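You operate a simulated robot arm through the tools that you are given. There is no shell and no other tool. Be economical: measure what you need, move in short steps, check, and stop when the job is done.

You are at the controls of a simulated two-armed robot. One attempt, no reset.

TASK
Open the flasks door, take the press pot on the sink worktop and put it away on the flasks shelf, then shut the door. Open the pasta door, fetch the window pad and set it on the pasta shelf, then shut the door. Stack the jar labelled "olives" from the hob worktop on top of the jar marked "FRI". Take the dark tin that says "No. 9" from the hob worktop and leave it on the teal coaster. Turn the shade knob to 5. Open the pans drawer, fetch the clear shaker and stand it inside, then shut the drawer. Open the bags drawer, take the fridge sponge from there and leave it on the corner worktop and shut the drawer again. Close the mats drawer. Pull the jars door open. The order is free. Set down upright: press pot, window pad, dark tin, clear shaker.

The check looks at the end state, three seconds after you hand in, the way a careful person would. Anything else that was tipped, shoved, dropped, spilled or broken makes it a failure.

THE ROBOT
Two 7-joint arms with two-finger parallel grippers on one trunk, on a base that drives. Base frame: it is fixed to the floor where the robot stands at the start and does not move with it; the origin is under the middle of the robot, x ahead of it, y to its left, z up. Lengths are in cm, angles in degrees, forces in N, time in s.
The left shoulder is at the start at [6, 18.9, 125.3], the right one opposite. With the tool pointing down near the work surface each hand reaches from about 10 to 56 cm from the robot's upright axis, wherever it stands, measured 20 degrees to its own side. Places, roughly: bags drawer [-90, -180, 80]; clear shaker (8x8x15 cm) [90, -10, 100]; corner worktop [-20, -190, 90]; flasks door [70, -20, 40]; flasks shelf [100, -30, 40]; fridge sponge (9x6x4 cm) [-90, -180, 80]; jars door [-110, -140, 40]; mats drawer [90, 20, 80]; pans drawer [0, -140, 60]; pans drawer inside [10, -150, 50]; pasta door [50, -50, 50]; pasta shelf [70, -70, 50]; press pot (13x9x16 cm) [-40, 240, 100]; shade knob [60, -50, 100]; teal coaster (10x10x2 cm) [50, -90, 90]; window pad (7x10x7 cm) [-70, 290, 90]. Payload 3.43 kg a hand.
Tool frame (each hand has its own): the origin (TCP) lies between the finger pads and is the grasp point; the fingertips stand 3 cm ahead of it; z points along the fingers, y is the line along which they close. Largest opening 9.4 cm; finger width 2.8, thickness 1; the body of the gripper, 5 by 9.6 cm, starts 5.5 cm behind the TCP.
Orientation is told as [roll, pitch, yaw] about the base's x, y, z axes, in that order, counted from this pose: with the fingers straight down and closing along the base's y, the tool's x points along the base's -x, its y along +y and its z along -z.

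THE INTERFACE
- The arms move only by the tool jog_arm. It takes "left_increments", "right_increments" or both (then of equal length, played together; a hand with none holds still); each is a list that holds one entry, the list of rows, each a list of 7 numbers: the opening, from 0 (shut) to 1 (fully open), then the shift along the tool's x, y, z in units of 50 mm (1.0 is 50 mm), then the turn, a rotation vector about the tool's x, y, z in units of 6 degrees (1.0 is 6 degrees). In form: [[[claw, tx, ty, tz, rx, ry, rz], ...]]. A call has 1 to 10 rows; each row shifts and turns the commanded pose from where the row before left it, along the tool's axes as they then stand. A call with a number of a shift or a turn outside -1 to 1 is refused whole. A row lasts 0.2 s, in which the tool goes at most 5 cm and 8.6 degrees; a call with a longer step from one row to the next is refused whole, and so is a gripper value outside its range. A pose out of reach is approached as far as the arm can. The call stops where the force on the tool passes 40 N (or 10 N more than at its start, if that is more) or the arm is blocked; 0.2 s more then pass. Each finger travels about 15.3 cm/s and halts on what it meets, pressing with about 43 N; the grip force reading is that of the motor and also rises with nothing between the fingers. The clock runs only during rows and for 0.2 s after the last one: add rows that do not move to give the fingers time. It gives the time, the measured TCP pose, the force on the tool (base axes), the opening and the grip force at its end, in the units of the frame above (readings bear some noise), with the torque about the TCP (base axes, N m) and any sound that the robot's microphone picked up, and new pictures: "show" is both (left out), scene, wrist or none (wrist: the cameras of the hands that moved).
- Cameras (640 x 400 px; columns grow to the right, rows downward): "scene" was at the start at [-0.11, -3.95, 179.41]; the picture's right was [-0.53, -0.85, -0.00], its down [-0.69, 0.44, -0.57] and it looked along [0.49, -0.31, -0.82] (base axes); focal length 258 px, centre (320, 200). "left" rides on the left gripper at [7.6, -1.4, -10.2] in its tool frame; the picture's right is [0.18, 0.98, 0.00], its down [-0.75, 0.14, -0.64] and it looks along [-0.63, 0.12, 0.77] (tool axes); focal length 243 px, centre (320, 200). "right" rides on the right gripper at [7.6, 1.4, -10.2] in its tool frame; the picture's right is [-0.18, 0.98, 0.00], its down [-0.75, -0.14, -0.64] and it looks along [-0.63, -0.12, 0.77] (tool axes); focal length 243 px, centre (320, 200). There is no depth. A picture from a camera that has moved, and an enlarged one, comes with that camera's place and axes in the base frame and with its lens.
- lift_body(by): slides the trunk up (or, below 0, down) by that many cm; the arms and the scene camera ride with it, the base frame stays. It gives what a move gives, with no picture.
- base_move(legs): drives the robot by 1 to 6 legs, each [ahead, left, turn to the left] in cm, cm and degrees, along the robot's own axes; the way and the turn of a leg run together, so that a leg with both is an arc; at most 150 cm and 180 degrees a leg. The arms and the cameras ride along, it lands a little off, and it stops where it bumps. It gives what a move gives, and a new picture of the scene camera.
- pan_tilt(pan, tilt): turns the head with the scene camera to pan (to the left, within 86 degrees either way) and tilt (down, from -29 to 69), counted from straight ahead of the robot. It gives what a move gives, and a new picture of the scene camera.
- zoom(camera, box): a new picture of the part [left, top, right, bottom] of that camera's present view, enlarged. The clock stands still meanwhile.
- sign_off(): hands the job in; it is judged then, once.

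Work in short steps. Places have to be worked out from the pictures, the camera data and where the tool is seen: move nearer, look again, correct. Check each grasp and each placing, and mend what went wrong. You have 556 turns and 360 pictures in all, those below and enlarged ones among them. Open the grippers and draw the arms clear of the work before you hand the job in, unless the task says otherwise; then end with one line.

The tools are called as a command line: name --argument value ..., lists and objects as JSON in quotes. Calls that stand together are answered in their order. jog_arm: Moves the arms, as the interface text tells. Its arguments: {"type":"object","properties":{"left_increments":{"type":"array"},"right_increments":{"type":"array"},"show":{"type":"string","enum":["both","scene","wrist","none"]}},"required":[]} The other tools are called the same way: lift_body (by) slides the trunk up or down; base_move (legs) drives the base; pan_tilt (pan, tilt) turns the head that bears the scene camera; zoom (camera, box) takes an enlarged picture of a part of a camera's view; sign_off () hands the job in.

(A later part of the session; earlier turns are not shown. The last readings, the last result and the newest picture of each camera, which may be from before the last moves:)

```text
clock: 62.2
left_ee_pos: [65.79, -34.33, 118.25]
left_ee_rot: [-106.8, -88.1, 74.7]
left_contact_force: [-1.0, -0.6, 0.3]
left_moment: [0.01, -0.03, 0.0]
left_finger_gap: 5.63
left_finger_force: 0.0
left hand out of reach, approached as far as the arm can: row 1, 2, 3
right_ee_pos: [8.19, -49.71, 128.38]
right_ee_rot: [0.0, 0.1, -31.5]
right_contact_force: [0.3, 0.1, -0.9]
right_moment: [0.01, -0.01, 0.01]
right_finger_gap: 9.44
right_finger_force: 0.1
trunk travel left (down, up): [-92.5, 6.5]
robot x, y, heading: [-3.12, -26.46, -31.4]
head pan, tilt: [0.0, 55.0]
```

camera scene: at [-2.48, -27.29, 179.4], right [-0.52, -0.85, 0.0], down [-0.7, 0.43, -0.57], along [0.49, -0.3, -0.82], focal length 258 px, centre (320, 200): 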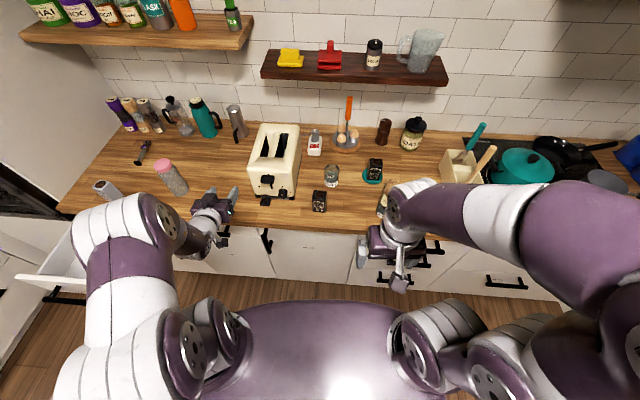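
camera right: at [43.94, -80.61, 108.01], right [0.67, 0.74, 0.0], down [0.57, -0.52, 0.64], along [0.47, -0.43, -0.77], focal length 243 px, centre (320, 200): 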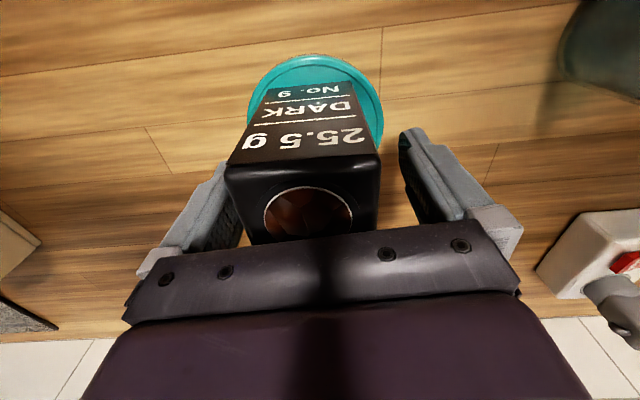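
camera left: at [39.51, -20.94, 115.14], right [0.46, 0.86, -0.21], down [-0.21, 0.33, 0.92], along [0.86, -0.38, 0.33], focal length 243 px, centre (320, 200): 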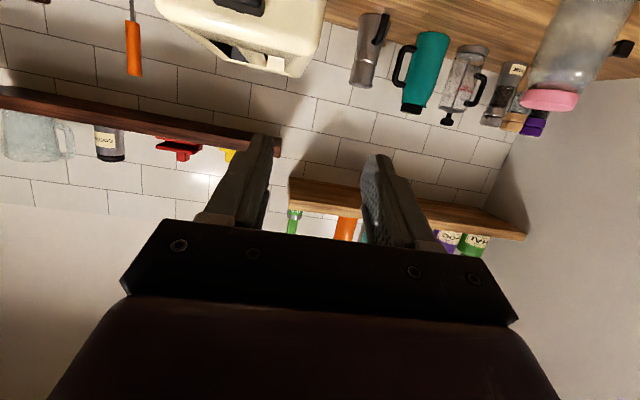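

Horizontal is reached ~63 cm ahead of the robot axis. Back the base 14 cm to keep the hand clear of the toaster, then roll the hand so the camera ends on the left/up side.

base_move --legs '[[-16, 0, 0]]'

jog_arm --left_increments '[[[0.6, 0, 0, 0, 0, 0, 1], [0.6, 0, 0, 0, 0, 0, 1], [0.6, 0, 0, 0, 0, 0, 1], [0.6, 0, 0, 0, 0, 0, 1], [0.6, 0, 0, 0, 0, 0, 1], [0.6, 0, 0, 0, 0, 0, 1], [0.6, 0, 0, 0, 0, 0, 1], [0.6, 0, 0, 0, 0, 0, 1], [0.6, 0, 0, 0, 0, 0, 1], [0.6, 0, 0, 0, 0, 0, 1]]]' --show "both"

```text
clock: 63.6
left_ee_pos: [52.51, -26.18, 117.88]
left_ee_rot: [-100.8, -88.1, 68.9]
left_contact_force: [0.2, -0.6, 0.3]
left_moment: [0.01, -0.01, 0.0]
left_finger_gap: 5.63
left_finger_force: 0.1
right_ee_pos: [-4.92, -41.6, 128.34]
right_ee_rot: [0.0, 0.2, -31.3]
right_contact_force: [0.8, -0.4, 0.2]
right_moment: [0.02, 0.03, 0.03]
right_finger_gap: 9.41
right_finger_force: 0.0
trunk travel left (down, up): [-92.5, 6.5]
robot x, y, heading: [-17.1, -18.4, -31.5]
head pan, tilt: [0.0, 55.0]
camera scene: at [-15.71, -19.18, 179.4], right [-0.52, -0.85, 0.0], down [-0.7, 0.43, -0.57], along [0.49, -0.3, -0.82], focal length 258 px, centre (320, 200)
```

scene: 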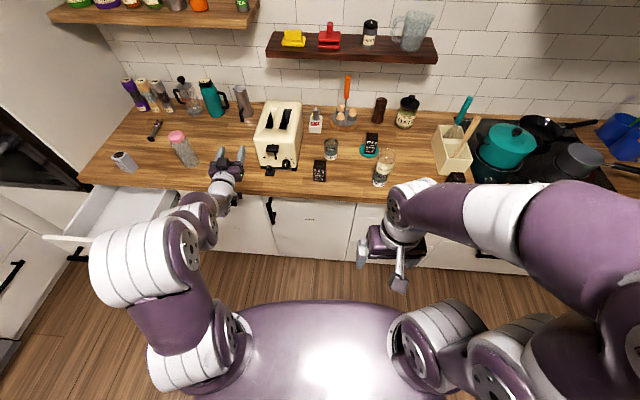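

```text
clock: 65.8
left_ee_pos: [59.09, -11.4, 139.0]
left_ee_rot: [89.0, -32.3, -121.8]
left_contact_force: [0.1, 0.3, -0.1]
left_moment: [0.0, 0.01, 0.0]
left_finger_gap: 5.65
left_finger_force: 0.0
left hand out of reach, approached as far as the arm can: row 2, 3, 4, 5, 6, 7, 8, 9, 10
right_ee_pos: [-5.27, -41.38, 128.36]
right_ee_rot: [0.0, 0.1, -31.4]
right_contact_force: [0.0, -0.3, 1.2]
right_moment: [0.0, -0.03, 0.0]
right_finger_gap: 9.39
right_finger_force: 0.0
trunk travel left (down, up): [-92.5, 6.5]
robot x, y, heading: [-16.84, -18.01, -31.3]
head pan, tilt: [0.0, 55.0]
camera scene: at [-16.18, -18.96, 179.4], right [-0.52, -0.85, 0.0], down [-0.7, 0.43, -0.57], along [0.49, -0.3, -0.82], focal length 258 px, centre (320, 200)
camera left: at [53.43, -0.99, 133.84], right [0.37, 0.57, 0.73], down [-0.84, -0.13, 0.53], along [0.4, -0.81, 0.43], focal length 243 px, centre (320, 200)
```

scene: 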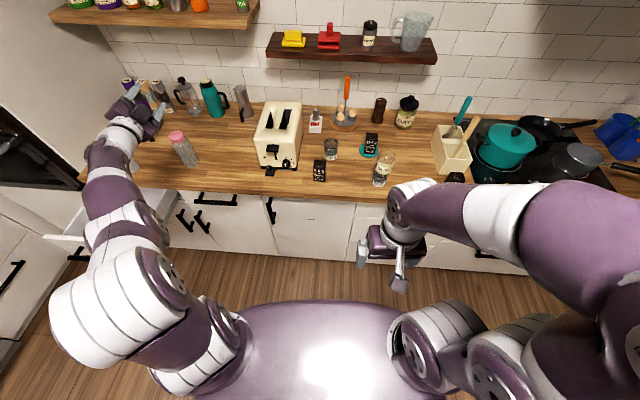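
left: 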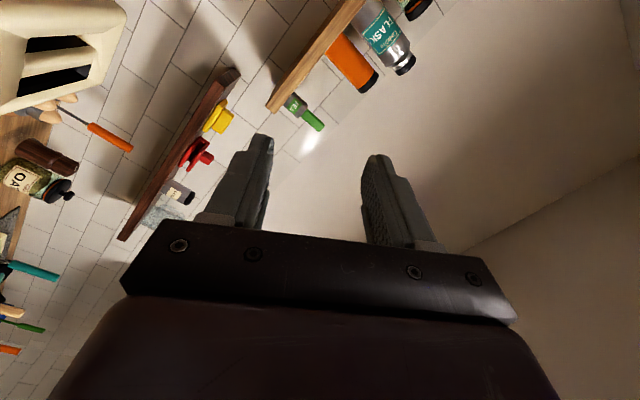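

The arm hits limits with a level, rolled hand. Better plan: pitch the hand 45° down-forward and turn the knob by swinging the hand about the knob's axis (pads stay parallel to it). First undo the roll and pitch back to 45°.

jog_arm --left_increments '[[[0.6, 0, 0, 0, 0, 0, -1], [0.6, 0, 0, 0, 0, 0, -1], [0.6, 0, 0, 0, 0, 0, -1], [0.6, 0, 0, 0, 0, 0, -1], [0.6, 0, 0, 0, 0, 0, -1], [0.6, 0, 0, 0, 0, 0, -1], [0.6, 0, 0, 0, 0, 0, -1], [0.6, 0, 0, 0, 0, 0, -1], [0.6, 0, 0, 0, 0, 0, -1], [0.6, 0, 0, 0, 0, 0, -0.6]]]' --show "none"

jog_arm --left_increments '[[[0.6, 0, 0, 0, 0, 1, 0], [0.6, 0, 0, 0, 0, 1, 0], [0.6, 0, 0, 0, 0, 1, 0], [0.6, 0, 0, 0, 0, 1, 0], [0.6, 0, 0, 0, 0, 1, 0], [0.6, 0, 0, 0, 0, 1, 0], [0.6, 0, 0, 0, 0, 1, 0]]]' --show "none"

```text
clock: 68.0
left_ee_pos: [59.08, -11.44, 138.87]
left_ee_rot: [132.1, -89.4, -163.9]
left_contact_force: [-0.2, -0.7, -0.2]
left_moment: [-0.01, 0.01, -0.02]
left_finger_gap: 5.66
left_finger_force: 0.1
right_ee_pos: [-5.3, -41.35, 128.46]
right_ee_rot: [-0.1, 0.0, -31.4]
right_contact_force: [-0.4, 0.9, 0.4]
right_moment: [0.03, 0.01, -0.01]
right_finger_gap: 9.36
right_finger_force: 0.0
trunk travel left (down, up): [-92.5, 6.5]
robot x, y, heading: [-16.96, -18.33, -31.4]
head pan, tilt: [0.0, 55.0]
```

```text
clock: 69.6
left_ee_pos: [59.22, -11.54, 138.87]
left_ee_rot: [0.9, -48.3, -32.5]
left_contact_force: [0.5, 0.0, 0.1]
left_moment: [-0.01, -0.02, -0.03]
left_finger_gap: 5.66
left_finger_force: 0.1
right_ee_pos: [-5.11, -41.37, 128.38]
right_ee_rot: [-0.2, 0.1, -31.4]
right_contact_force: [0.5, -0.1, -0.4]
right_moment: [-0.03, -0.03, -0.01]
right_finger_gap: 9.42
right_finger_force: 0.2
trunk travel left (down, up): [-92.5, 6.5]
robot x, y, heading: [-16.46, -18.45, -31.6]
head pan, tilt: [0.0, 55.0]
```

Orientation is restored at pitch ≈−48°. Move base ahead 16 cm while hand shifts down-right to in front of the knob afterwards.

jog_arm --left_increments '[[[0.6, 0.25, -0.7, 0.1, 0, 0, 0], [0.6, 0.25, -0.7, 0.1, 0, 0, 0], [0.6, 0.25, -0.7, 0.1, 0, 0, 0], [0.6, 0.3, -0.7, 0.1, 0, 0, 0], [0.6, 0.4, -0.7, 0.1, 0, 0, 0], [0.6, 0.4, -0.7, 0.1, 0, 0, 0], [0.6, 0.4, -0.7, 0.1, 0, 0, 0], [0.6, 0.4, -0.6, 0.1, 0, 0, 0], [0.6, 0.4, -0.6, 0.1, 0, 0, 0]]]' --show "none"

```text
clock: 71.6
left_ee_pos: [37.42, -33.92, 124.09]
left_ee_rot: [1.0, -48.5, -32.6]
left_contact_force: [0.0, 0.3, 0.5]
left_moment: [0.0, -0.02, -0.02]
left_finger_gap: 5.62
left_finger_force: 0.0
right_ee_pos: [-5.19, -41.44, 128.4]
right_ee_rot: [0.0, 0.1, -31.4]
right_contact_force: [1.0, 1.0, -0.2]
right_moment: [0.02, 0.01, 0.0]
right_finger_gap: 9.43
right_finger_force: 0.1
trunk travel left (down, up): [-92.5, 6.5]
robot x, y, heading: [-16.95, -18.27, -31.6]
head pan, tilt: [0.0, 55.0]
```

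base_move --legs '[[13, 0, 0]]'

jog_arm --left_increments '[[[0.6, 0.7, 0, 0.2, 0, 0, 0], [0.6, 0.7, 0, 0.2, 0, 0, 0], [0.6, 0.6, 0, 0.2, 0, 0, 0]]]' --show "wrist"

```text
clock: 72.9
left_ee_pos: [48.53, -40.53, 124.33]
left_ee_rot: [1.0, -48.6, -32.7]
left_contact_force: [1.0, 0.1, 0.3]
left_moment: [0.02, -0.03, 0.02]
left_finger_gap: 5.66
left_finger_force: 0.0
right_ee_pos: [5.83, -48.25, 128.43]
right_ee_rot: [0.0, -0.1, -31.5]
right_contact_force: [0.5, -0.2, -0.5]
right_moment: [-0.05, 0.03, 0.0]
right_finger_gap: 9.38
right_finger_force: 0.0
trunk travel left (down, up): [-92.5, 6.5]
robot x, y, heading: [-5.66, -24.9, -31.4]
head pan, tilt: [0.0, 55.0]
camera scene: at [-5.03, -25.73, 179.41], right [-0.52, -0.85, 0.0], down [-0.7, 0.43, -0.57], along [0.49, -0.3, -0.82], focal length 258 px, centre (320, 200)
```

scene: 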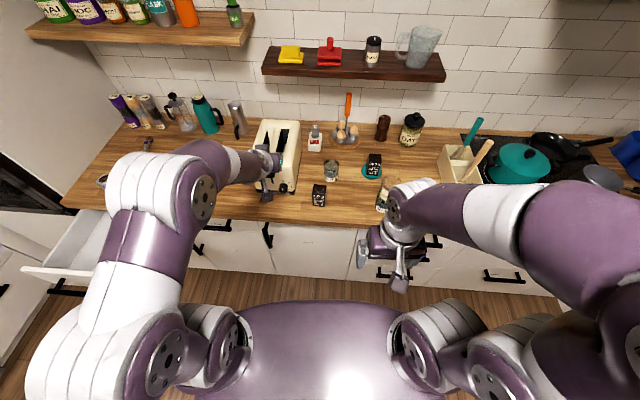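

```text
clock: 73.7
left_ee_pos: [45.2, -38.26, 114.57]
left_ee_rot: [0.9, -48.4, -32.8]
left_contact_force: [0.1, 0.7, -0.1]
left_moment: [0.04, 0.0, -0.03]
left_finger_gap: 5.67
left_finger_force: 0.1
right_ee_pos: [6.09, -48.39, 128.37]
right_ee_rot: [-0.2, 0.2, -31.5]
right_contact_force: [0.7, -0.8, 0.1]
right_moment: [0.04, 0.03, 0.01]
right_finger_gap: 9.41
right_finger_force: 0.1
trunk travel left (down, up): [-92.5, 6.5]
robot x, y, heading: [-5.6, -24.9, -31.4]
head pan, tilt: [0.0, 55.0]
camera left: at [33.69, -32.76, 115.68], right [0.42, 0.9, -0.13], down [0.09, 0.1, 0.99], along [0.9, -0.43, -0.04], focal length 243 px, centre (320, 200)
```

left: 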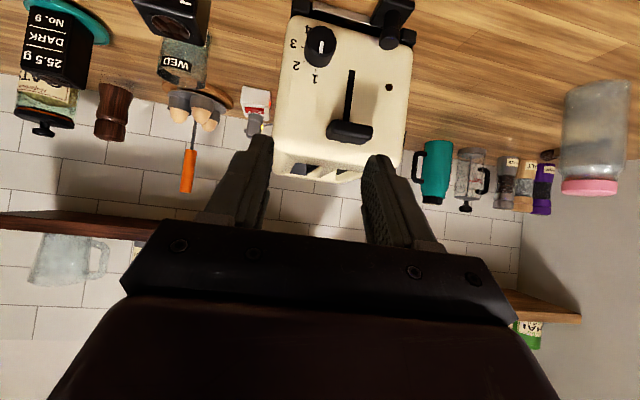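

Nice near-frontal view; zoom on the knob.

zoom --camera "left" --box '[276, 10, 356, 90]'

```text
5.00 times, centred on (316, 50) of left
camera zoom: at [33.69, -32.76, 115.68], right [0.42, 0.9, -0.13], down [0.09, 0.1, 0.99], along [0.9, -0.43, -0.04], focal length 1213 px, centre (340, 950)
```

zoom: 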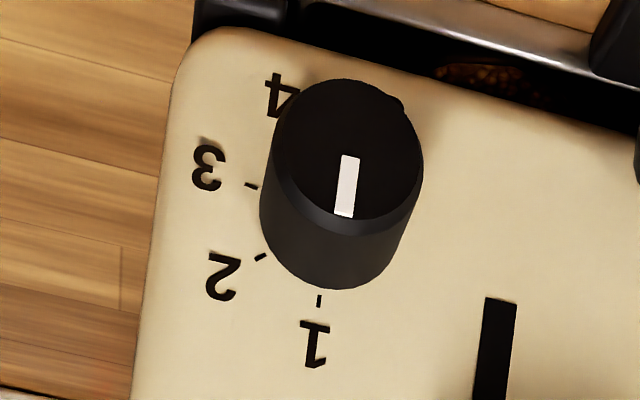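

Knob: cap centre ≈ K(73,−9, z 96.5), ø≈3.4 cm; spacing of numbers ≈50°, so 5 is about 200° clockwise. Pitch to −60° and pre-swing the hand −50° about the knob axis, at a safe distance.

jog_arm --left_increments '[[[0.6, 0, 0, 0, 0, -0.97, 0], [0.6, 0, 0, 0, 0, -0.97, 0], [0.6, 0, 0, 0, 0.52, 0, -0.9], [0.6, 0, 0, 0, 0.52, 0, -0.9], [0.6, 0, 0, 0, 0.52, 0, -0.9], [0.6, 0, 0, 0, 0.52, 0, -0.9], [0.6, 0, 0, 0, 0.52, 0, -0.9], [0.6, 0, 0, 0, 0.52, 0, -0.9], [0.6, 0, 0, 0, 0.52, 0, -0.9], [0.6, 0, 0, 0, 0.52, 0, -0.9]]]' --show "wrist"

```text
clock: 75.9
left_ee_pos: [45.01, -38.13, 114.66]
left_ee_rot: [-66.9, -34.4, 20.8]
left_contact_force: [1.4, 0.2, 0.2]
left_moment: [-0.02, 0.02, 0.02]
left_finger_gap: 5.66
left_finger_force: 0.1
right_ee_pos: [6.03, -48.38, 128.32]
right_ee_rot: [-0.2, 0.1, -31.5]
right_contact_force: [0.3, -0.1, 0.1]
right_moment: [0.02, 0.01, -0.03]
right_finger_gap: 9.41
right_finger_force: 0.0
trunk travel left (down, up): [-92.5, 6.5]
robot x, y, heading: [-5.54, -25.09, -31.6]
head pan, tilt: [0.0, 55.0]
camera left: at [33.29, -33.13, 114.83], right [0.2, 0.49, -0.85], down [0.29, 0.8, 0.53], along [0.94, -0.35, 0.02], focal length 243 px, centre (320, 200)
```

left: 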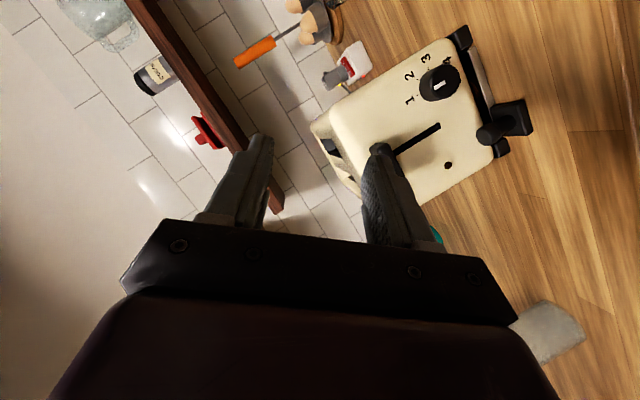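

Orientation good. Descend to just in front of the knob (K (64,−8.9,97.2)) and look.

jog_arm --left_increments '[[[0.6, 0.364, 0.645, 0.533, 0, 0, 0], [0.6, 0.364, 0.645, 0.533, 0, 0, 0], [0.6, 0.364, 0.645, 0.533, 0, 0, 0], [0.6, 0.364, 0.645, 0.533, 0, 0, 0], [0.6, 0, 0, 0, 0, 0, 0]]]' --show "both"

```text
clock: 77.1
left_ee_pos: [49.58, -41.41, 97.63]
left_ee_rot: [-66.9, -34.5, 20.8]
left_contact_force: [0.2, 0.0, -0.5]
left_moment: [0.05, 0.0, 0.0]
left_finger_gap: 5.65
left_finger_force: 0.0
right_ee_pos: [5.94, -48.25, 128.46]
right_ee_rot: [0.0, 0.1, -31.5]
right_contact_force: [-0.3, 0.0, 0.3]
right_moment: [0.01, -0.02, -0.01]
right_finger_gap: 9.38
right_finger_force: 0.1
trunk travel left (down, up): [-92.5, 6.5]
robot x, y, heading: [-5.85, -25.19, -31.5]
head pan, tilt: [0.0, 55.0]
camera scene: at [-4.84, -25.85, 179.4], right [-0.52, -0.85, 0.0], down [-0.7, 0.43, -0.57], along [0.49, -0.3, -0.82], focal length 258 px, centre (320, 200)
camera left: at [37.84, -36.33, 97.69], right [0.2, 0.49, -0.85], down [0.29, 0.8, 0.53], along [0.94, -0.35, 0.02], focal length 243 px, centre (320, 200)
```

scene: 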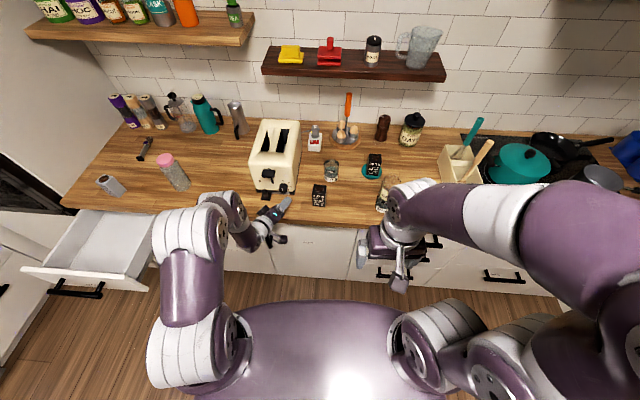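
left: 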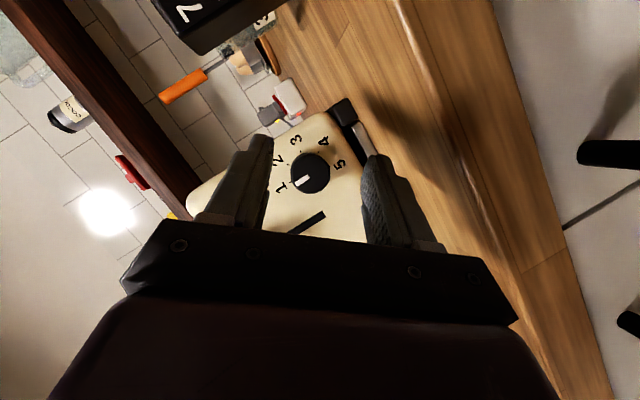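

All five numbers are visible. Zoom.

zoom --camera "left" --box '[262, 125, 358, 215]'

```text
4.44 times, centred on (310, 170) of left
camera zoom: at [37.84, -36.33, 97.69], right [0.2, 0.49, -0.85], down [0.29, 0.8, 0.53], along [0.94, -0.35, 0.02], focal length 1078 px, centre (364, 333)
```

zoom: 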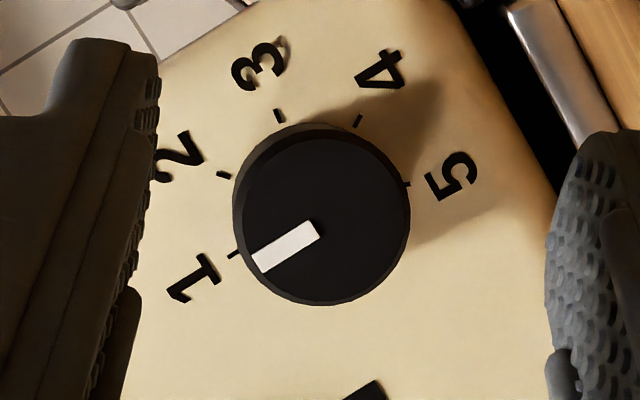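

Axis alignment is excellent (predicted (311,175), seen (310.5,173)). Ticks 1→5 span ≈188°. Advance 6 cm straight ahead.

jog_arm --left_increments '[[[0.6, -0.2, 0, 0.35, 0, 0, 0], [0.6, -0.2, 0, 0.35, 0, 0, 0], [0.6, -0.2, 0, 0.35, 0, 0, 0], [0.6, 0, 0, 0, 0, 0, 0]]]' --show "wrist"

```text
clock: 78.1
left_ee_pos: [54.64, -44.81, 97.45]
left_ee_rot: [-66.7, -34.5, 20.6]
left_contact_force: [0.0, -0.2, -0.2]
left_moment: [-0.04, -0.03, 0.02]
left_finger_gap: 5.64
left_finger_force: 0.1
right_ee_pos: [6.11, -48.24, 128.21]
right_ee_rot: [-0.2, 0.2, -31.5]
right_contact_force: [-0.1, 0.5, 0.0]
right_moment: [-0.01, -0.01, -0.01]
right_finger_gap: 9.38
right_finger_force: 0.0
trunk travel left (down, up): [-92.5, 6.5]
robot x, y, heading: [-5.69, -25.2, -31.4]
head pan, tilt: [0.0, 55.0]
camera left: at [42.91, -39.73, 97.56], right [0.2, 0.49, -0.85], down [0.29, 0.8, 0.53], along [0.94, -0.35, 0.02], focal length 243 px, centre (320, 200)
```

left: 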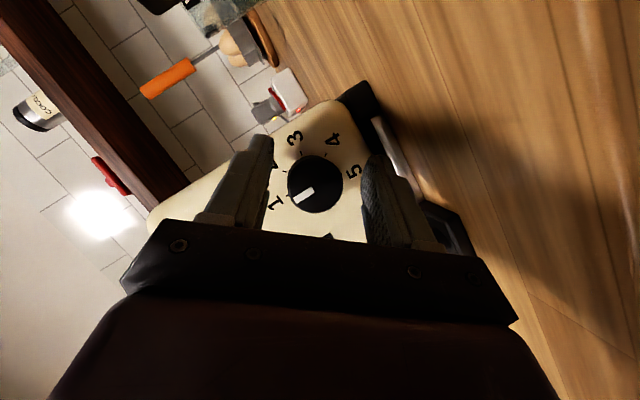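

Cap at X'≈72, toaster face ≈74.2. Advance 0.7 cm and close on the knob.

jog_arm --left_increments '[[[0.6, -0.07, 0, 0.12, 0, 0, 0], [0.45, 0, 0, 0, 0, 0, 0], [0.3, 0, 0, 0, 0, 0, 0], [0.2, 0, 0, 0, 0, 0, 0]]]' --show "wrist"

```text
clock: 79.1
left_ee_pos: [55.13, -45.13, 97.65]
left_ee_rot: [-66.9, -34.6, 20.8]
left_contact_force: [-5.7, 0.2, 2.7]
left_moment: [-0.37, -0.54, -1.25]
left_finger_gap: 3.44
left_finger_force: 44.9
right_ee_pos: [5.89, -48.25, 128.53]
right_ee_rot: [-0.1, 0.0, -31.5]
right_contact_force: [-0.6, 0.9, 0.5]
right_moment: [0.0, 0.01, 0.02]
right_finger_gap: 9.42
right_finger_force: 0.1
trunk travel left (down, up): [-92.5, 6.5]
robot x, y, heading: [-5.72, -24.98, -31.5]
head pan, tilt: [0.0, 55.0]
camera left: at [43.37, -40.04, 97.66], right [0.2, 0.49, -0.85], down [0.29, 0.8, 0.53], along [0.94, -0.35, 0.02], focal length 243 px, centre (320, 200)
```

left: 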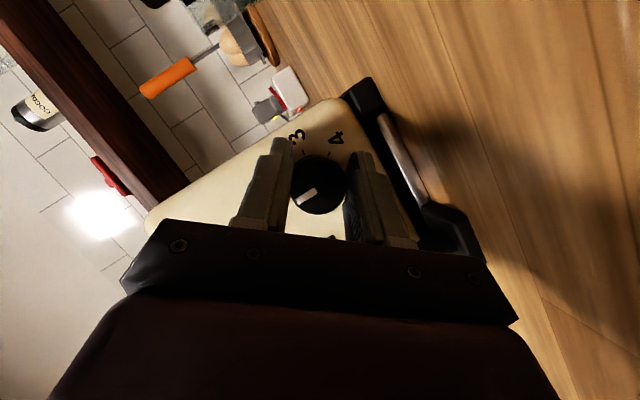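

Knob gripped (3.44 cm). Swing the hand +50° clockwise about the knob axis.

jog_arm --left_increments '[[[0.2, 0, 0, 0, -0.52, 0, 0.9], [0.2, 0, 0, 0, -0.52, 0, 0.9], [0.2, 0, 0, 0, -0.52, 0, 0.9], [0.2, 0, 0, 0, -0.52, 0, 0.9], [0.2, 0, 0, 0, -0.52, 0, 0.9], [0.2, 0, 0, 0, -0.52, 0, 0.9], [0.2, 0, 0, 0, -0.52, 0, 0.9], [0.2, 0, 0, 0, -0.52, 0, 0.9]]]' --show "wrist"

```text
clock: 80.9
left_ee_pos: [55.17, -45.03, 97.4]
left_ee_rot: [1.6, -60.2, -33.3]
left_contact_force: [-9.7, 1.3, 0.9]
left_moment: [-0.38, -0.59, -0.7]
left_finger_gap: 3.48
left_finger_force: 44.7
right_ee_pos: [5.74, -48.3, 128.38]
right_ee_rot: [0.0, 0.0, -31.5]
right_contact_force: [0.7, -0.5, 0.8]
right_moment: [-0.02, 0.0, 0.02]
right_finger_gap: 9.37
right_finger_force: 0.1
trunk travel left (down, up): [-92.5, 6.5]
robot x, y, heading: [-5.35, -24.98, -31.5]
head pan, tilt: [0.0, 55.0]
camera left: at [43.68, -39.46, 95.94], right [0.44, 0.88, -0.15], down [-0.09, 0.2, 0.98], along [0.89, -0.42, 0.17], focal length 243 px, centre (320, 200)
```

left: 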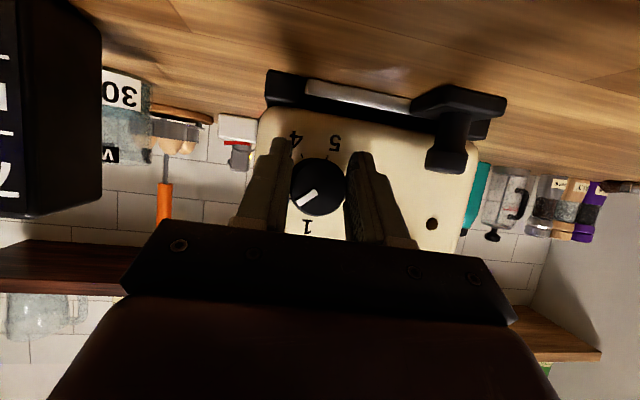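

Knob turned ~50°. Continue another ~37°.

jog_arm --left_increments '[[[0.2, 0, 0, 0, -0.52, 0, 0.9], [0.2, 0, 0, 0, -0.52, 0, 0.9], [0.2, 0, 0, 0, -0.52, 0, 0.9], [0.2, 0, 0, 0, -0.52, 0, 0.9], [0.2, 0, 0, 0, -0.52, 0, 0.9], [0.2, 0, 0, 0, -0.52, 0, 0.9]]]' --show "wrist"

```text
clock: 82.3
left_ee_pos: [55.12, -45.04, 97.41]
left_ee_rot: [57.7, -43.1, -78.9]
left_contact_force: [-9.7, 10.0, -1.5]
left_moment: [-0.3, -0.41, -0.04]
left_finger_gap: 3.48
left_finger_force: 45.2
right_ee_pos: [5.92, -48.25, 128.47]
right_ee_rot: [-0.1, 0.0, -31.4]
right_contact_force: [0.1, 0.4, -0.4]
right_moment: [0.0, 0.0, 0.0]
right_finger_gap: 9.41
right_finger_force: 0.0
trunk travel left (down, up): [-92.5, 6.5]
robot x, y, heading: [-5.64, -25.09, -31.6]
head pan, tilt: [0.0, 55.0]
camera left: at [44.37, -38.35, 95.36], right [0.38, 0.79, 0.48], down [-0.41, -0.32, 0.85], along [0.83, -0.52, 0.2], focal length 243 px, centre (320, 200)
```

left: 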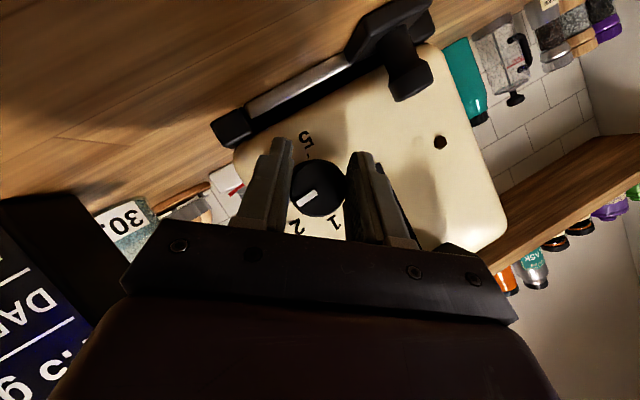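

Turned ≈87°. Release, back off 3 cm, swing back −100°, and regrasp.

jog_arm --left_increments '[[[0.4, 0, 0, 0, 0, 0, 0], [0.6, 0, 0, 0, 0, 0, 0], [0.6, 0.15, 0, -0.26, 0, 0, 0], [0.6, 0.15, 0, -0.26, 0, 0, 0], [0.6, 0, 0, 0, 0.52, 0, -0.9], [0.6, 0, 0, 0, 0.52, 0, -0.9], [0.6, 0, 0, 0, 0.52, 0, -0.9], [0.6, 0, 0, 0, 0.52, 0, -0.9], [0.6, 0, 0, 0, 0.52, 0, -0.9], [0.6, 0, 0, 0, 0.52, 0, -0.9]]]' --show "none"

jog_arm --left_increments '[[[0.6, 0, 0, 0, 0.52, 0, -0.9], [0.6, 0, 0, 0, 0.52, 0, -0.9], [0.6, 0, 0, 0, 0.52, 0, -0.9], [0.6, 0, 0, 0, 0.52, 0, -0.9], [0.6, 0, 0, 0, 0.52, 0, -0.9], [0.6, 0, 0, 0, 0.52, 0, -0.9], [0.6, 0, 0, 0, 0.52, 0, -0.9], [0.6, 0, 0, 0, 0.52, 0, -0.9], [0.6, 0, 0, 0, 0.52, 0, -0.9], [0.6, 0, 0, 0, 0.52, 0, -0.9]]]' --show "wrist"

zoom --camera "left" --box '[262, 125, 358, 215]'

```text
clock: 84.5
left_ee_pos: [52.7, -43.6, 97.36]
left_ee_rot: [1.1, -60.1, -32.8]
left_contact_force: [0.4, -1.2, -0.2]
left_moment: [-0.02, -0.02, -0.02]
left_finger_gap: 5.64
left_finger_force: 0.1
right_ee_pos: [6.01, -48.41, 128.41]
right_ee_rot: [-0.2, 0.1, -31.6]
right_contact_force: [-0.5, -1.0, -0.3]
right_moment: [-0.03, 0.01, 0.01]
right_finger_gap: 9.38
right_finger_force: 0.0
trunk travel left (down, up): [-92.5, 6.5]
robot x, y, heading: [-5.56, -25.28, -31.5]
head pan, tilt: [0.0, 55.0]
```

```text
clock: 86.7
left_ee_pos: [52.86, -43.59, 97.35]
left_ee_rot: [-75.2, -24.2, 24.8]
left_contact_force: [-0.1, -0.4, 0.8]
left_moment: [-0.02, 0.03, 0.0]
left_finger_gap: 5.62
left_finger_force: 0.1
right_ee_pos: [5.99, -48.33, 128.36]
right_ee_rot: [-0.1, 0.1, -31.5]
right_contact_force: [-1.1, -0.2, -0.9]
right_moment: [-0.02, 0.0, 0.04]
right_finger_gap: 9.38
right_finger_force: 0.1
trunk travel left (down, up): [-92.5, 6.5]
robot x, y, heading: [-5.51, -24.8, -31.4]
head pan, tilt: [0.0, 55.0]
camera left: at [41.04, -38.41, 97.89], right [0.1, 0.32, -0.94], down [0.34, 0.88, 0.33], along [0.94, -0.35, -0.02], focal length 243 px, centre (320, 200)
```

left: 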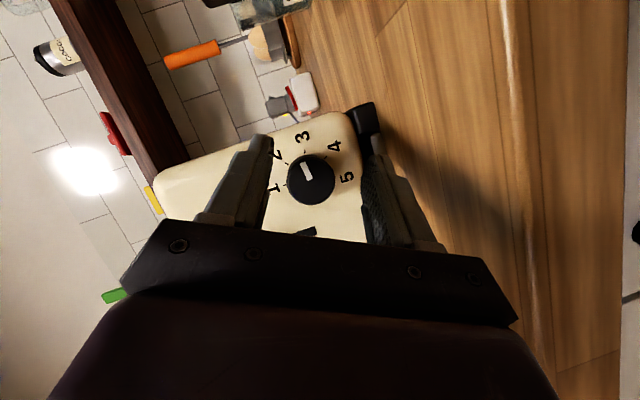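

```text
4.44 times, centred on (310, 170) of left
camera zoom: at [41.04, -38.41, 97.89], right [0.1, 0.32, -0.94], down [0.34, 0.88, 0.33], along [0.94, -0.35, -0.02], focal length 1078 px, centre (364, 333)
```

zoom: 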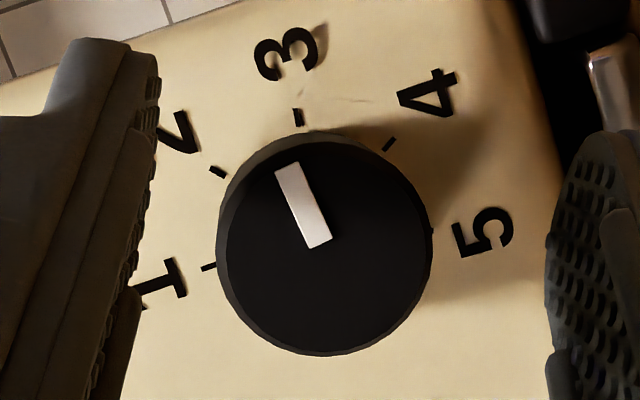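

Pointer is at about 2.65; ~110° remain. Re-engage and turn +100°.

jog_arm --left_increments '[[[0.6, -0.15, 0, 0.26, 0, 0, 0], [0.6, -0.15, 0, 0.26, 0, 0, 0], [0.45, 0, 0, 0, 0, 0, 0], [0.3, 0, 0, 0, 0, 0, 0], [0.2, 0, 0, 0, 0, 0, 0], [0.2, 0, 0, 0, -0.52, 0, 0.9], [0.2, 0, 0, 0, -0.52, 0, 0.9], [0.2, 0, 0, 0, -0.52, 0, 0.9], [0.2, 0, 0, 0, -0.52, 0, 0.9], [0.2, 0, 0, 0, -0.52, 0, 0.9]]]' --show "none"

jog_arm --left_increments '[[[0.2, 0, 0, 0, -0.52, 0, 0.9], [0.2, 0, 0, 0, -0.52, 0, 0.9], [0.2, 0, 0, 0, -0.52, 0, 0.9], [0.2, 0, 0, 0, -0.52, 0, 0.9], [0.2, 0, 0, 0, -0.52, 0, 0.9], [0.2, 0, 0, 0, -0.52, 0, 0.9], [0.2, 0, 0, 0, -0.52, 0, 0.9], [0.2, 0, 0, 0, -0.52, 0, 0.9], [0.2, 0, 0, 0, -0.52, 0, 0.9], [0.2, 0, 0, 0, -0.52, 0, 0.9]]]' --show "wrist"

zoom --camera "left" --box '[262, 125, 358, 235]'

```text
clock: 88.9
left_ee_pos: [55.07, -45.25, 97.51]
left_ee_rot: [-49.8, -48.5, 9.3]
left_contact_force: [-7.3, 1.9, 8.6]
left_moment: [-1.0, -1.36, -0.31]
left_finger_gap: 3.44
left_finger_force: 44.7
right_ee_pos: [5.62, -48.16, 128.48]
right_ee_rot: [0.0, 0.0, -31.6]
right_contact_force: [0.1, 0.4, -0.6]
right_moment: [0.0, 0.02, 0.01]
right_finger_gap: 9.4
right_finger_force: 0.0
trunk travel left (down, up): [-92.5, 6.5]
robot x, y, heading: [-5.73, -25.35, -31.6]
head pan, tilt: [0.0, 55.0]
```

```text
clock: 91.1
left_ee_pos: [55.14, -45.05, 97.42]
left_ee_rot: [51.5, -47.4, -74.6]
left_contact_force: [-3.4, 5.0, 6.5]
left_moment: [-0.3, -0.4, -1.42]
left_finger_gap: 3.44
left_finger_force: 45.1
right_ee_pos: [5.77, -48.24, 128.42]
right_ee_rot: [-0.1, 0.0, -31.5]
right_contact_force: [-0.3, -0.3, -0.5]
right_moment: [0.01, 0.03, 0.0]
right_finger_gap: 9.39
right_finger_force: 0.0
trunk travel left (down, up): [-92.5, 6.5]
robot x, y, heading: [-5.6, -25.53, -31.5]
head pan, tilt: [0.0, 55.0]
camera left: at [44.25, -38.58, 95.43], right [0.41, 0.83, 0.38], down [-0.36, -0.24, 0.9], along [0.84, -0.51, 0.2], focal length 243 px, centre (320, 200)
```

left: 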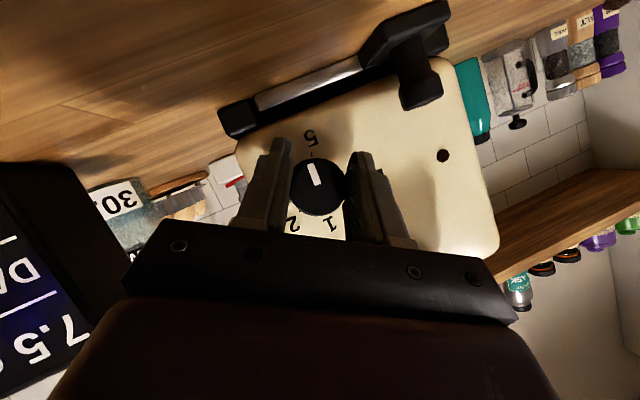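

```text
3.64 times, centred on (310, 180) of left
camera zoom: at [44.25, -38.58, 95.43], right [0.41, 0.83, 0.38], down [-0.36, -0.24, 0.9], along [0.84, -0.51, 0.2], focal length 882 px, centre (356, 273)
```

zoom: 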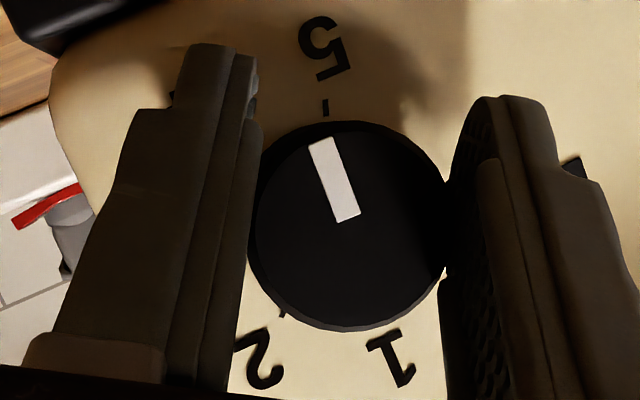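

About 14° short of 5. Turn a little more.

jog_arm --left_increments '[[[0.2, 0, 0, 0, -0.55, 0, 0.95], [0.2, 0, 0, 0, -0.58, 0, 1], [0.2, 0, 0, 0, 0, 0, 0]]]' --show "wrist"

zoom --camera "left" --box '[262, 125, 358, 235]'

```text
clock: 91.9
left_ee_pos: [55.05, -44.94, 97.58]
left_ee_rot: [63.9, -37.6, -83.0]
left_contact_force: [-2.7, 9.8, 9.5]
left_moment: [0.29, 0.38, -0.13]
left_finger_gap: 3.43
left_finger_force: 44.5
right_ee_pos: [5.85, -48.22, 128.49]
right_ee_rot: [-0.1, 0.0, -31.5]
right_contact_force: [0.1, -0.8, 0.2]
right_moment: [0.02, 0.0, -0.03]
right_finger_gap: 9.44
right_finger_force: 0.2
trunk travel left (down, up): [-92.5, 6.5]
robot x, y, heading: [-5.39, -25.0, -31.6]
head pan, tilt: [0.0, 55.0]
camera left: at [44.5, -38.15, 95.4], right [0.34, 0.73, 0.59], down [-0.47, -0.41, 0.78], along [0.81, -0.54, 0.2], focal length 243 px, centre (320, 200)
```

left: 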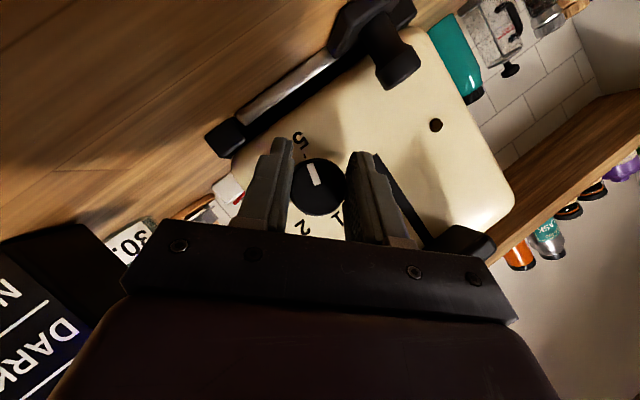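

```text
3.64 times, centred on (310, 180) of left
camera zoom: at [44.5, -38.15, 95.4], right [0.34, 0.73, 0.59], down [-0.47, -0.41, 0.78], along [0.81, -0.54, 0.2], focal length 882 px, centre (356, 273)
```

zoom: 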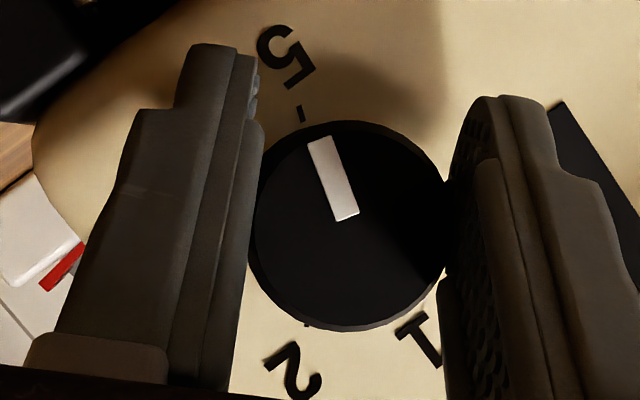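

Pointer now lines up with tick 5. Release, back off and verify.

jog_arm --left_increments '[[[0.4, 0, 0, 0, 0, 0, 0], [0.6, 0, 0, 0, 0, 0, 0], [0.6, 0.2, 0, -0.35, 0, 0, 0], [0.6, 0.2, 0, -0.35, 0, 0, 0], [0.6, 0, 0, 0, 0.52, 0, -0.9], [0.6, 0, 0, 0, 0.52, 0, -0.9], [0.6, 0, 0, 0, 0.52, 0, -0.9], [0.6, 0, 0, 0, 0.52, 0, -0.9], [0.6, 0, 0, 0, 0.52, 0, -0.9], [0.6, 0, 0, 0, 0.52, 0, -0.9]]]' --show "none"

jog_arm --left_increments '[[[0.6, 0, 0, 0, 0.52, 0, -0.9], [0.6, 0, 0, 0, 0.52, 0, -0.9], [0.6, 0.2, 0, -0.35, 0, 0, 0], [0.6, 0.2, 0, -0.35, 0, 0, 0], [0.6, 0.2, 0, -0.35, 0, 0, 0]]]' --show "wrist"

zoom --camera "left" --box '[272, 125, 368, 215]'

```text
clock: 94.1
left_ee_pos: [51.94, -43.05, 97.39]
left_ee_rot: [15.4, -59.2, -45.2]
left_contact_force: [0.1, 0.4, -0.4]
left_moment: [-0.02, -0.04, -0.03]
left_finger_gap: 5.64
left_finger_force: 0.1
right_ee_pos: [6.06, -48.3, 128.49]
right_ee_rot: [-0.1, 0.1, -31.5]
right_contact_force: [-0.2, -0.8, -0.3]
right_moment: [0.04, -0.02, -0.02]
right_finger_gap: 9.39
right_finger_force: 0.1
trunk travel left (down, up): [-92.5, 6.5]
robot x, y, heading: [-5.94, -24.88, -31.5]
head pan, tilt: [0.0, 55.0]
```

```text
clock: 95.3
left_ee_pos: [46.79, -39.73, 97.47]
left_ee_rot: [-9.2, -59.9, -24.1]
left_contact_force: [0.0, -0.2, 0.7]
left_moment: [-0.01, 0.03, 0.04]
left_finger_gap: 5.64
left_finger_force: 0.0
right_ee_pos: [5.99, -48.29, 128.38]
right_ee_rot: [-0.1, 0.0, -31.5]
right_contact_force: [0.8, -0.5, 0.7]
right_moment: [-0.02, -0.02, -0.01]
right_finger_gap: 9.38
right_finger_force: 0.0
trunk travel left (down, up): [-92.5, 6.5]
robot x, y, heading: [-5.53, -25.01, -31.5]
head pan, tilt: [0.0, 55.0]
camera left: at [35.26, -34.29, 96.04], right [0.43, 0.87, -0.24], down [-0.04, 0.28, 0.96], along [0.9, -0.41, 0.16], focal length 243 px, centre (320, 200)
```

left: 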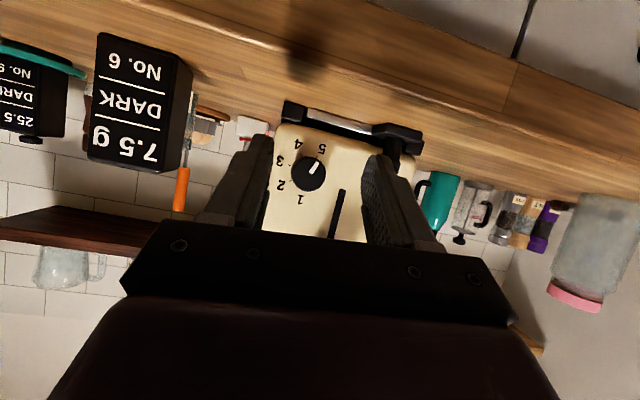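

```text
4.44 times, centred on (320, 170) of left
camera zoom: at [35.26, -34.29, 96.04], right [0.43, 0.87, -0.24], down [-0.04, 0.28, 0.96], along [0.9, -0.41, 0.16], focal length 1078 px, centre (320, 333)
```

zoom: 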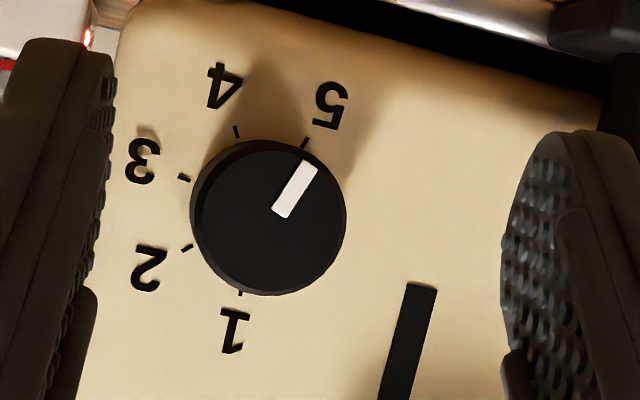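

Knob reads 5. Next: close the open mats drawer (left). Retract the left hand, back off, then look left.

jog_arm --left_increments '[[[0.6, -0.3, 0, -0.7, 0, 0, 0], [0.6, -0.3, 0, -0.7, 0, 0, 0], [0.6, -0.3, 0, -0.7, 0, 0, 0]]]' --show "none"

base_move --legs '[[-25, 0, 0], [0, 30, 0]]'

pan_tilt --pan 25 --tilt 40

```text
clock: 96.1
left_ee_pos: [41.26, -35.45, 106.53]
left_ee_rot: [-9.1, -59.8, -24.1]
left_contact_force: [-0.4, 0.1, 0.6]
left_moment: [-0.01, 0.01, 0.0]
left_finger_gap: 5.64
left_finger_force: 0.1
right_ee_pos: [5.96, -48.3, 128.4]
right_ee_rot: [0.0, 0.2, -31.4]
right_contact_force: [0.2, 0.3, -0.1]
right_moment: [-0.01, 0.0, 0.01]
right_finger_gap: 9.39
right_finger_force: 0.1
trunk travel left (down, up): [-92.5, 6.5]
robot x, y, heading: [-5.58, -25.1, -31.3]
head pan, tilt: [0.0, 55.0]
```

```text
clock: 99.6
left_ee_pos: [35.96, 3.57, 106.5]
left_ee_rot: [-9.0, -59.8, -24.4]
left_contact_force: [-0.7, 0.4, 0.2]
left_moment: [0.0, 0.01, 0.0]
left_finger_gap: 5.65
left_finger_force: 0.0
right_ee_pos: [0.56, -9.34, 128.27]
right_ee_rot: [0.0, 0.1, -31.6]
right_contact_force: [-0.2, 0.4, -0.4]
right_moment: [0.02, -0.01, 0.0]
right_finger_gap: 9.4
right_finger_force: 0.0
trunk travel left (down, up): [-92.5, 6.5]
robot x, y, heading: [-10.91, 13.59, -31.6]
head pan, tilt: [0.0, 55.0]
camera scene: at [-10.13, 13.08, 179.4], right [-0.52, -0.85, 0.0], down [-0.7, 0.43, -0.57], along [0.49, -0.3, -0.82], focal length 258 px, centre (320, 200)
```

scene: 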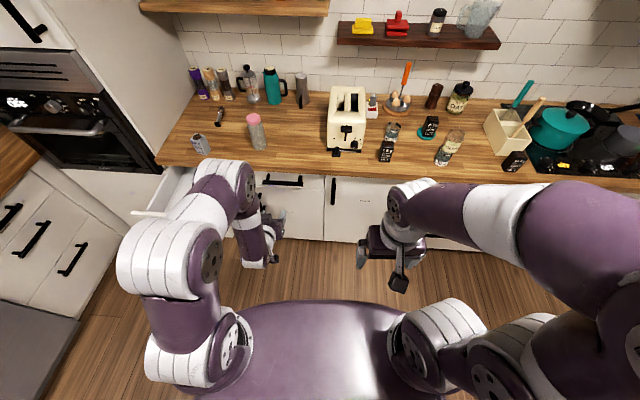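

```text
clock: 100.5
left_ee_pos: [36.08, 3.63, 106.66]
left_ee_rot: [-9.2, -59.8, -24.2]
left_contact_force: [0.3, 1.0, 0.5]
left_moment: [0.02, 0.03, 0.01]
left_finger_gap: 5.65
left_finger_force: 0.1
right_ee_pos: [0.74, -9.21, 128.33]
right_ee_rot: [0.0, 0.1, -31.6]
right_contact_force: [-0.5, 0.5, -0.2]
right_moment: [0.02, 0.02, -0.01]
right_finger_gap: 9.38
right_finger_force: 0.0
trunk travel left (down, up): [-92.5, 6.5]
robot x, y, heading: [-10.93, 14.13, -31.5]
head pan, tilt: [25.0, 40.0]
camera scene: at [-7.7, 16.16, 181.47], right [-0.12, -0.99, 0.0], down [-0.64, 0.07, -0.77], along [0.76, -0.09, -0.64], focal length 258 px, centre (320, 200)
```

scene: 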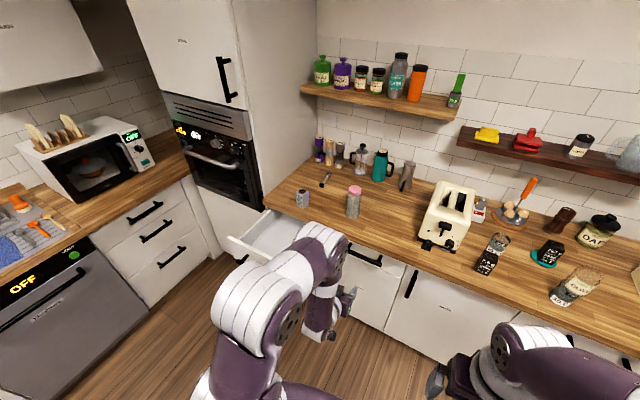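

The mats drawer front is at about K X'≈44.6, Y' 43–89. Lower the trunk 25 cm and shift base left so the left hand faces the drawer centre.

lift_body --by -25

base_move --legs '[[0, 40, 0]]'

```text
clock: 103.1
left_ee_pos: [36.11, 3.52, 81.48]
left_ee_rot: [-9.1, -59.9, -24.3]
left_contact_force: [0.1, -0.1, -0.2]
left_moment: [0.01, -0.01, 0.01]
left_finger_gap: 5.67
left_finger_force: 0.1
right_ee_pos: [0.72, -9.04, 103.48]
right_ee_rot: [-0.2, 0.1, -31.6]
right_contact_force: [0.0, -0.1, -0.3]
right_moment: [-0.01, 0.02, -0.03]
right_finger_gap: 9.39
right_finger_force: 0.1
trunk travel left (down, up): [-67.5, 31.5]
robot x, y, heading: [-11.2, 14.25, -32.0]
head pan, tilt: [25.0, 40.0]
```

```text
clock: 105.6
left_ee_pos: [57.04, 38.3, 81.55]
left_ee_rot: [-9.1, -59.8, -23.6]
left_contact_force: [-0.2, -0.7, 0.9]
left_moment: [0.01, 0.01, 0.02]
left_finger_gap: 5.63
left_finger_force: 0.1
right_ee_pos: [21.77, 25.09, 103.41]
right_ee_rot: [-0.1, 0.1, -30.9]
right_contact_force: [-0.6, 0.8, 0.1]
right_moment: [0.01, 0.0, 0.01]
right_finger_gap: 9.39
right_finger_force: 0.1
trunk travel left (down, up): [-67.5, 31.5]
robot x, y, heading: [9.9, 47.64, -30.9]
head pan, tilt: [25.0, 40.0]
camera scene: at [13.07, 50.4, 156.47], right [-0.1, -0.99, 0.0], down [-0.64, 0.07, -0.77], along [0.76, -0.08, -0.64], focal length 258 px, centre (320, 200)
```

scene: 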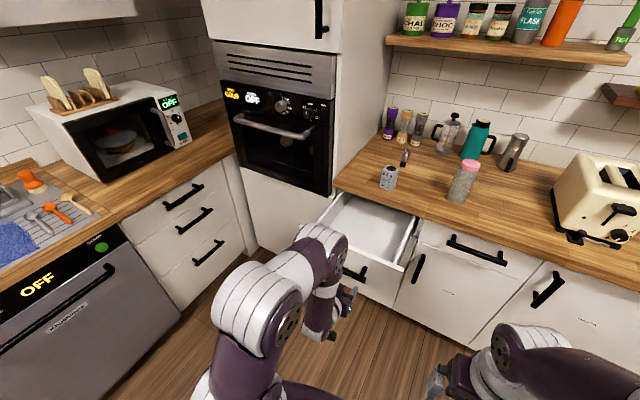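

Hand faces the drawer at Y'≈63. Lower it ~6 cm to push below the handle, with fingers closed, then look with the wrist camera.

jog_arm --left_increments '[[[0.3, 0.5, 0, 0.3, 0, 0, 0], [0, 0.5, 0, 0.3, 0, 0, 0], [0, 0, 0, 0, 0, 0, 0], [0, 0, 0, 0, 0, 0, 0]]]' --show "wrist"

```text
clock: 106.6
left_ee_pos: [56.93, 37.82, 75.74]
left_ee_rot: [-9.1, -59.8, -23.6]
left_contact_force: [0.0, -0.5, 0.4]
left_moment: [0.0, 0.04, 0.0]
left_finger_gap: 0.0
left_finger_force: 32.7
right_ee_pos: [21.75, 25.25, 103.35]
right_ee_rot: [-0.1, 0.1, -31.0]
right_contact_force: [0.2, 0.6, 0.0]
right_moment: [0.0, -0.05, -0.02]
right_finger_gap: 9.4
right_finger_force: 0.1
trunk travel left (down, up): [-67.5, 31.5]
robot x, y, heading: [9.55, 48.2, -30.9]
head pan, tilt: [25.0, 40.0]
camera left: at [45.3, 43.25, 74.41], right [0.43, 0.87, -0.24], down [-0.04, 0.28, 0.96], along [0.9, -0.4, 0.16], focal length 243 px, centre (320, 200)
```

left: 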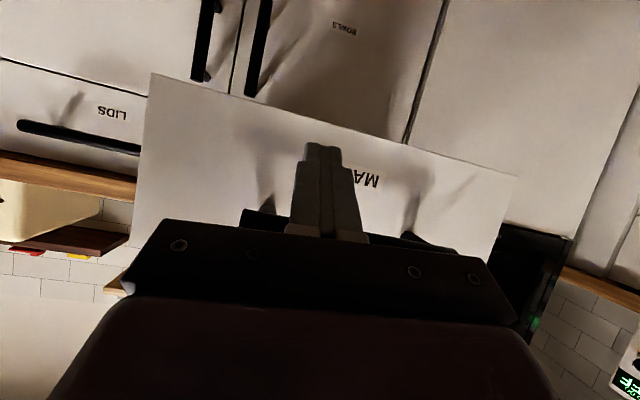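

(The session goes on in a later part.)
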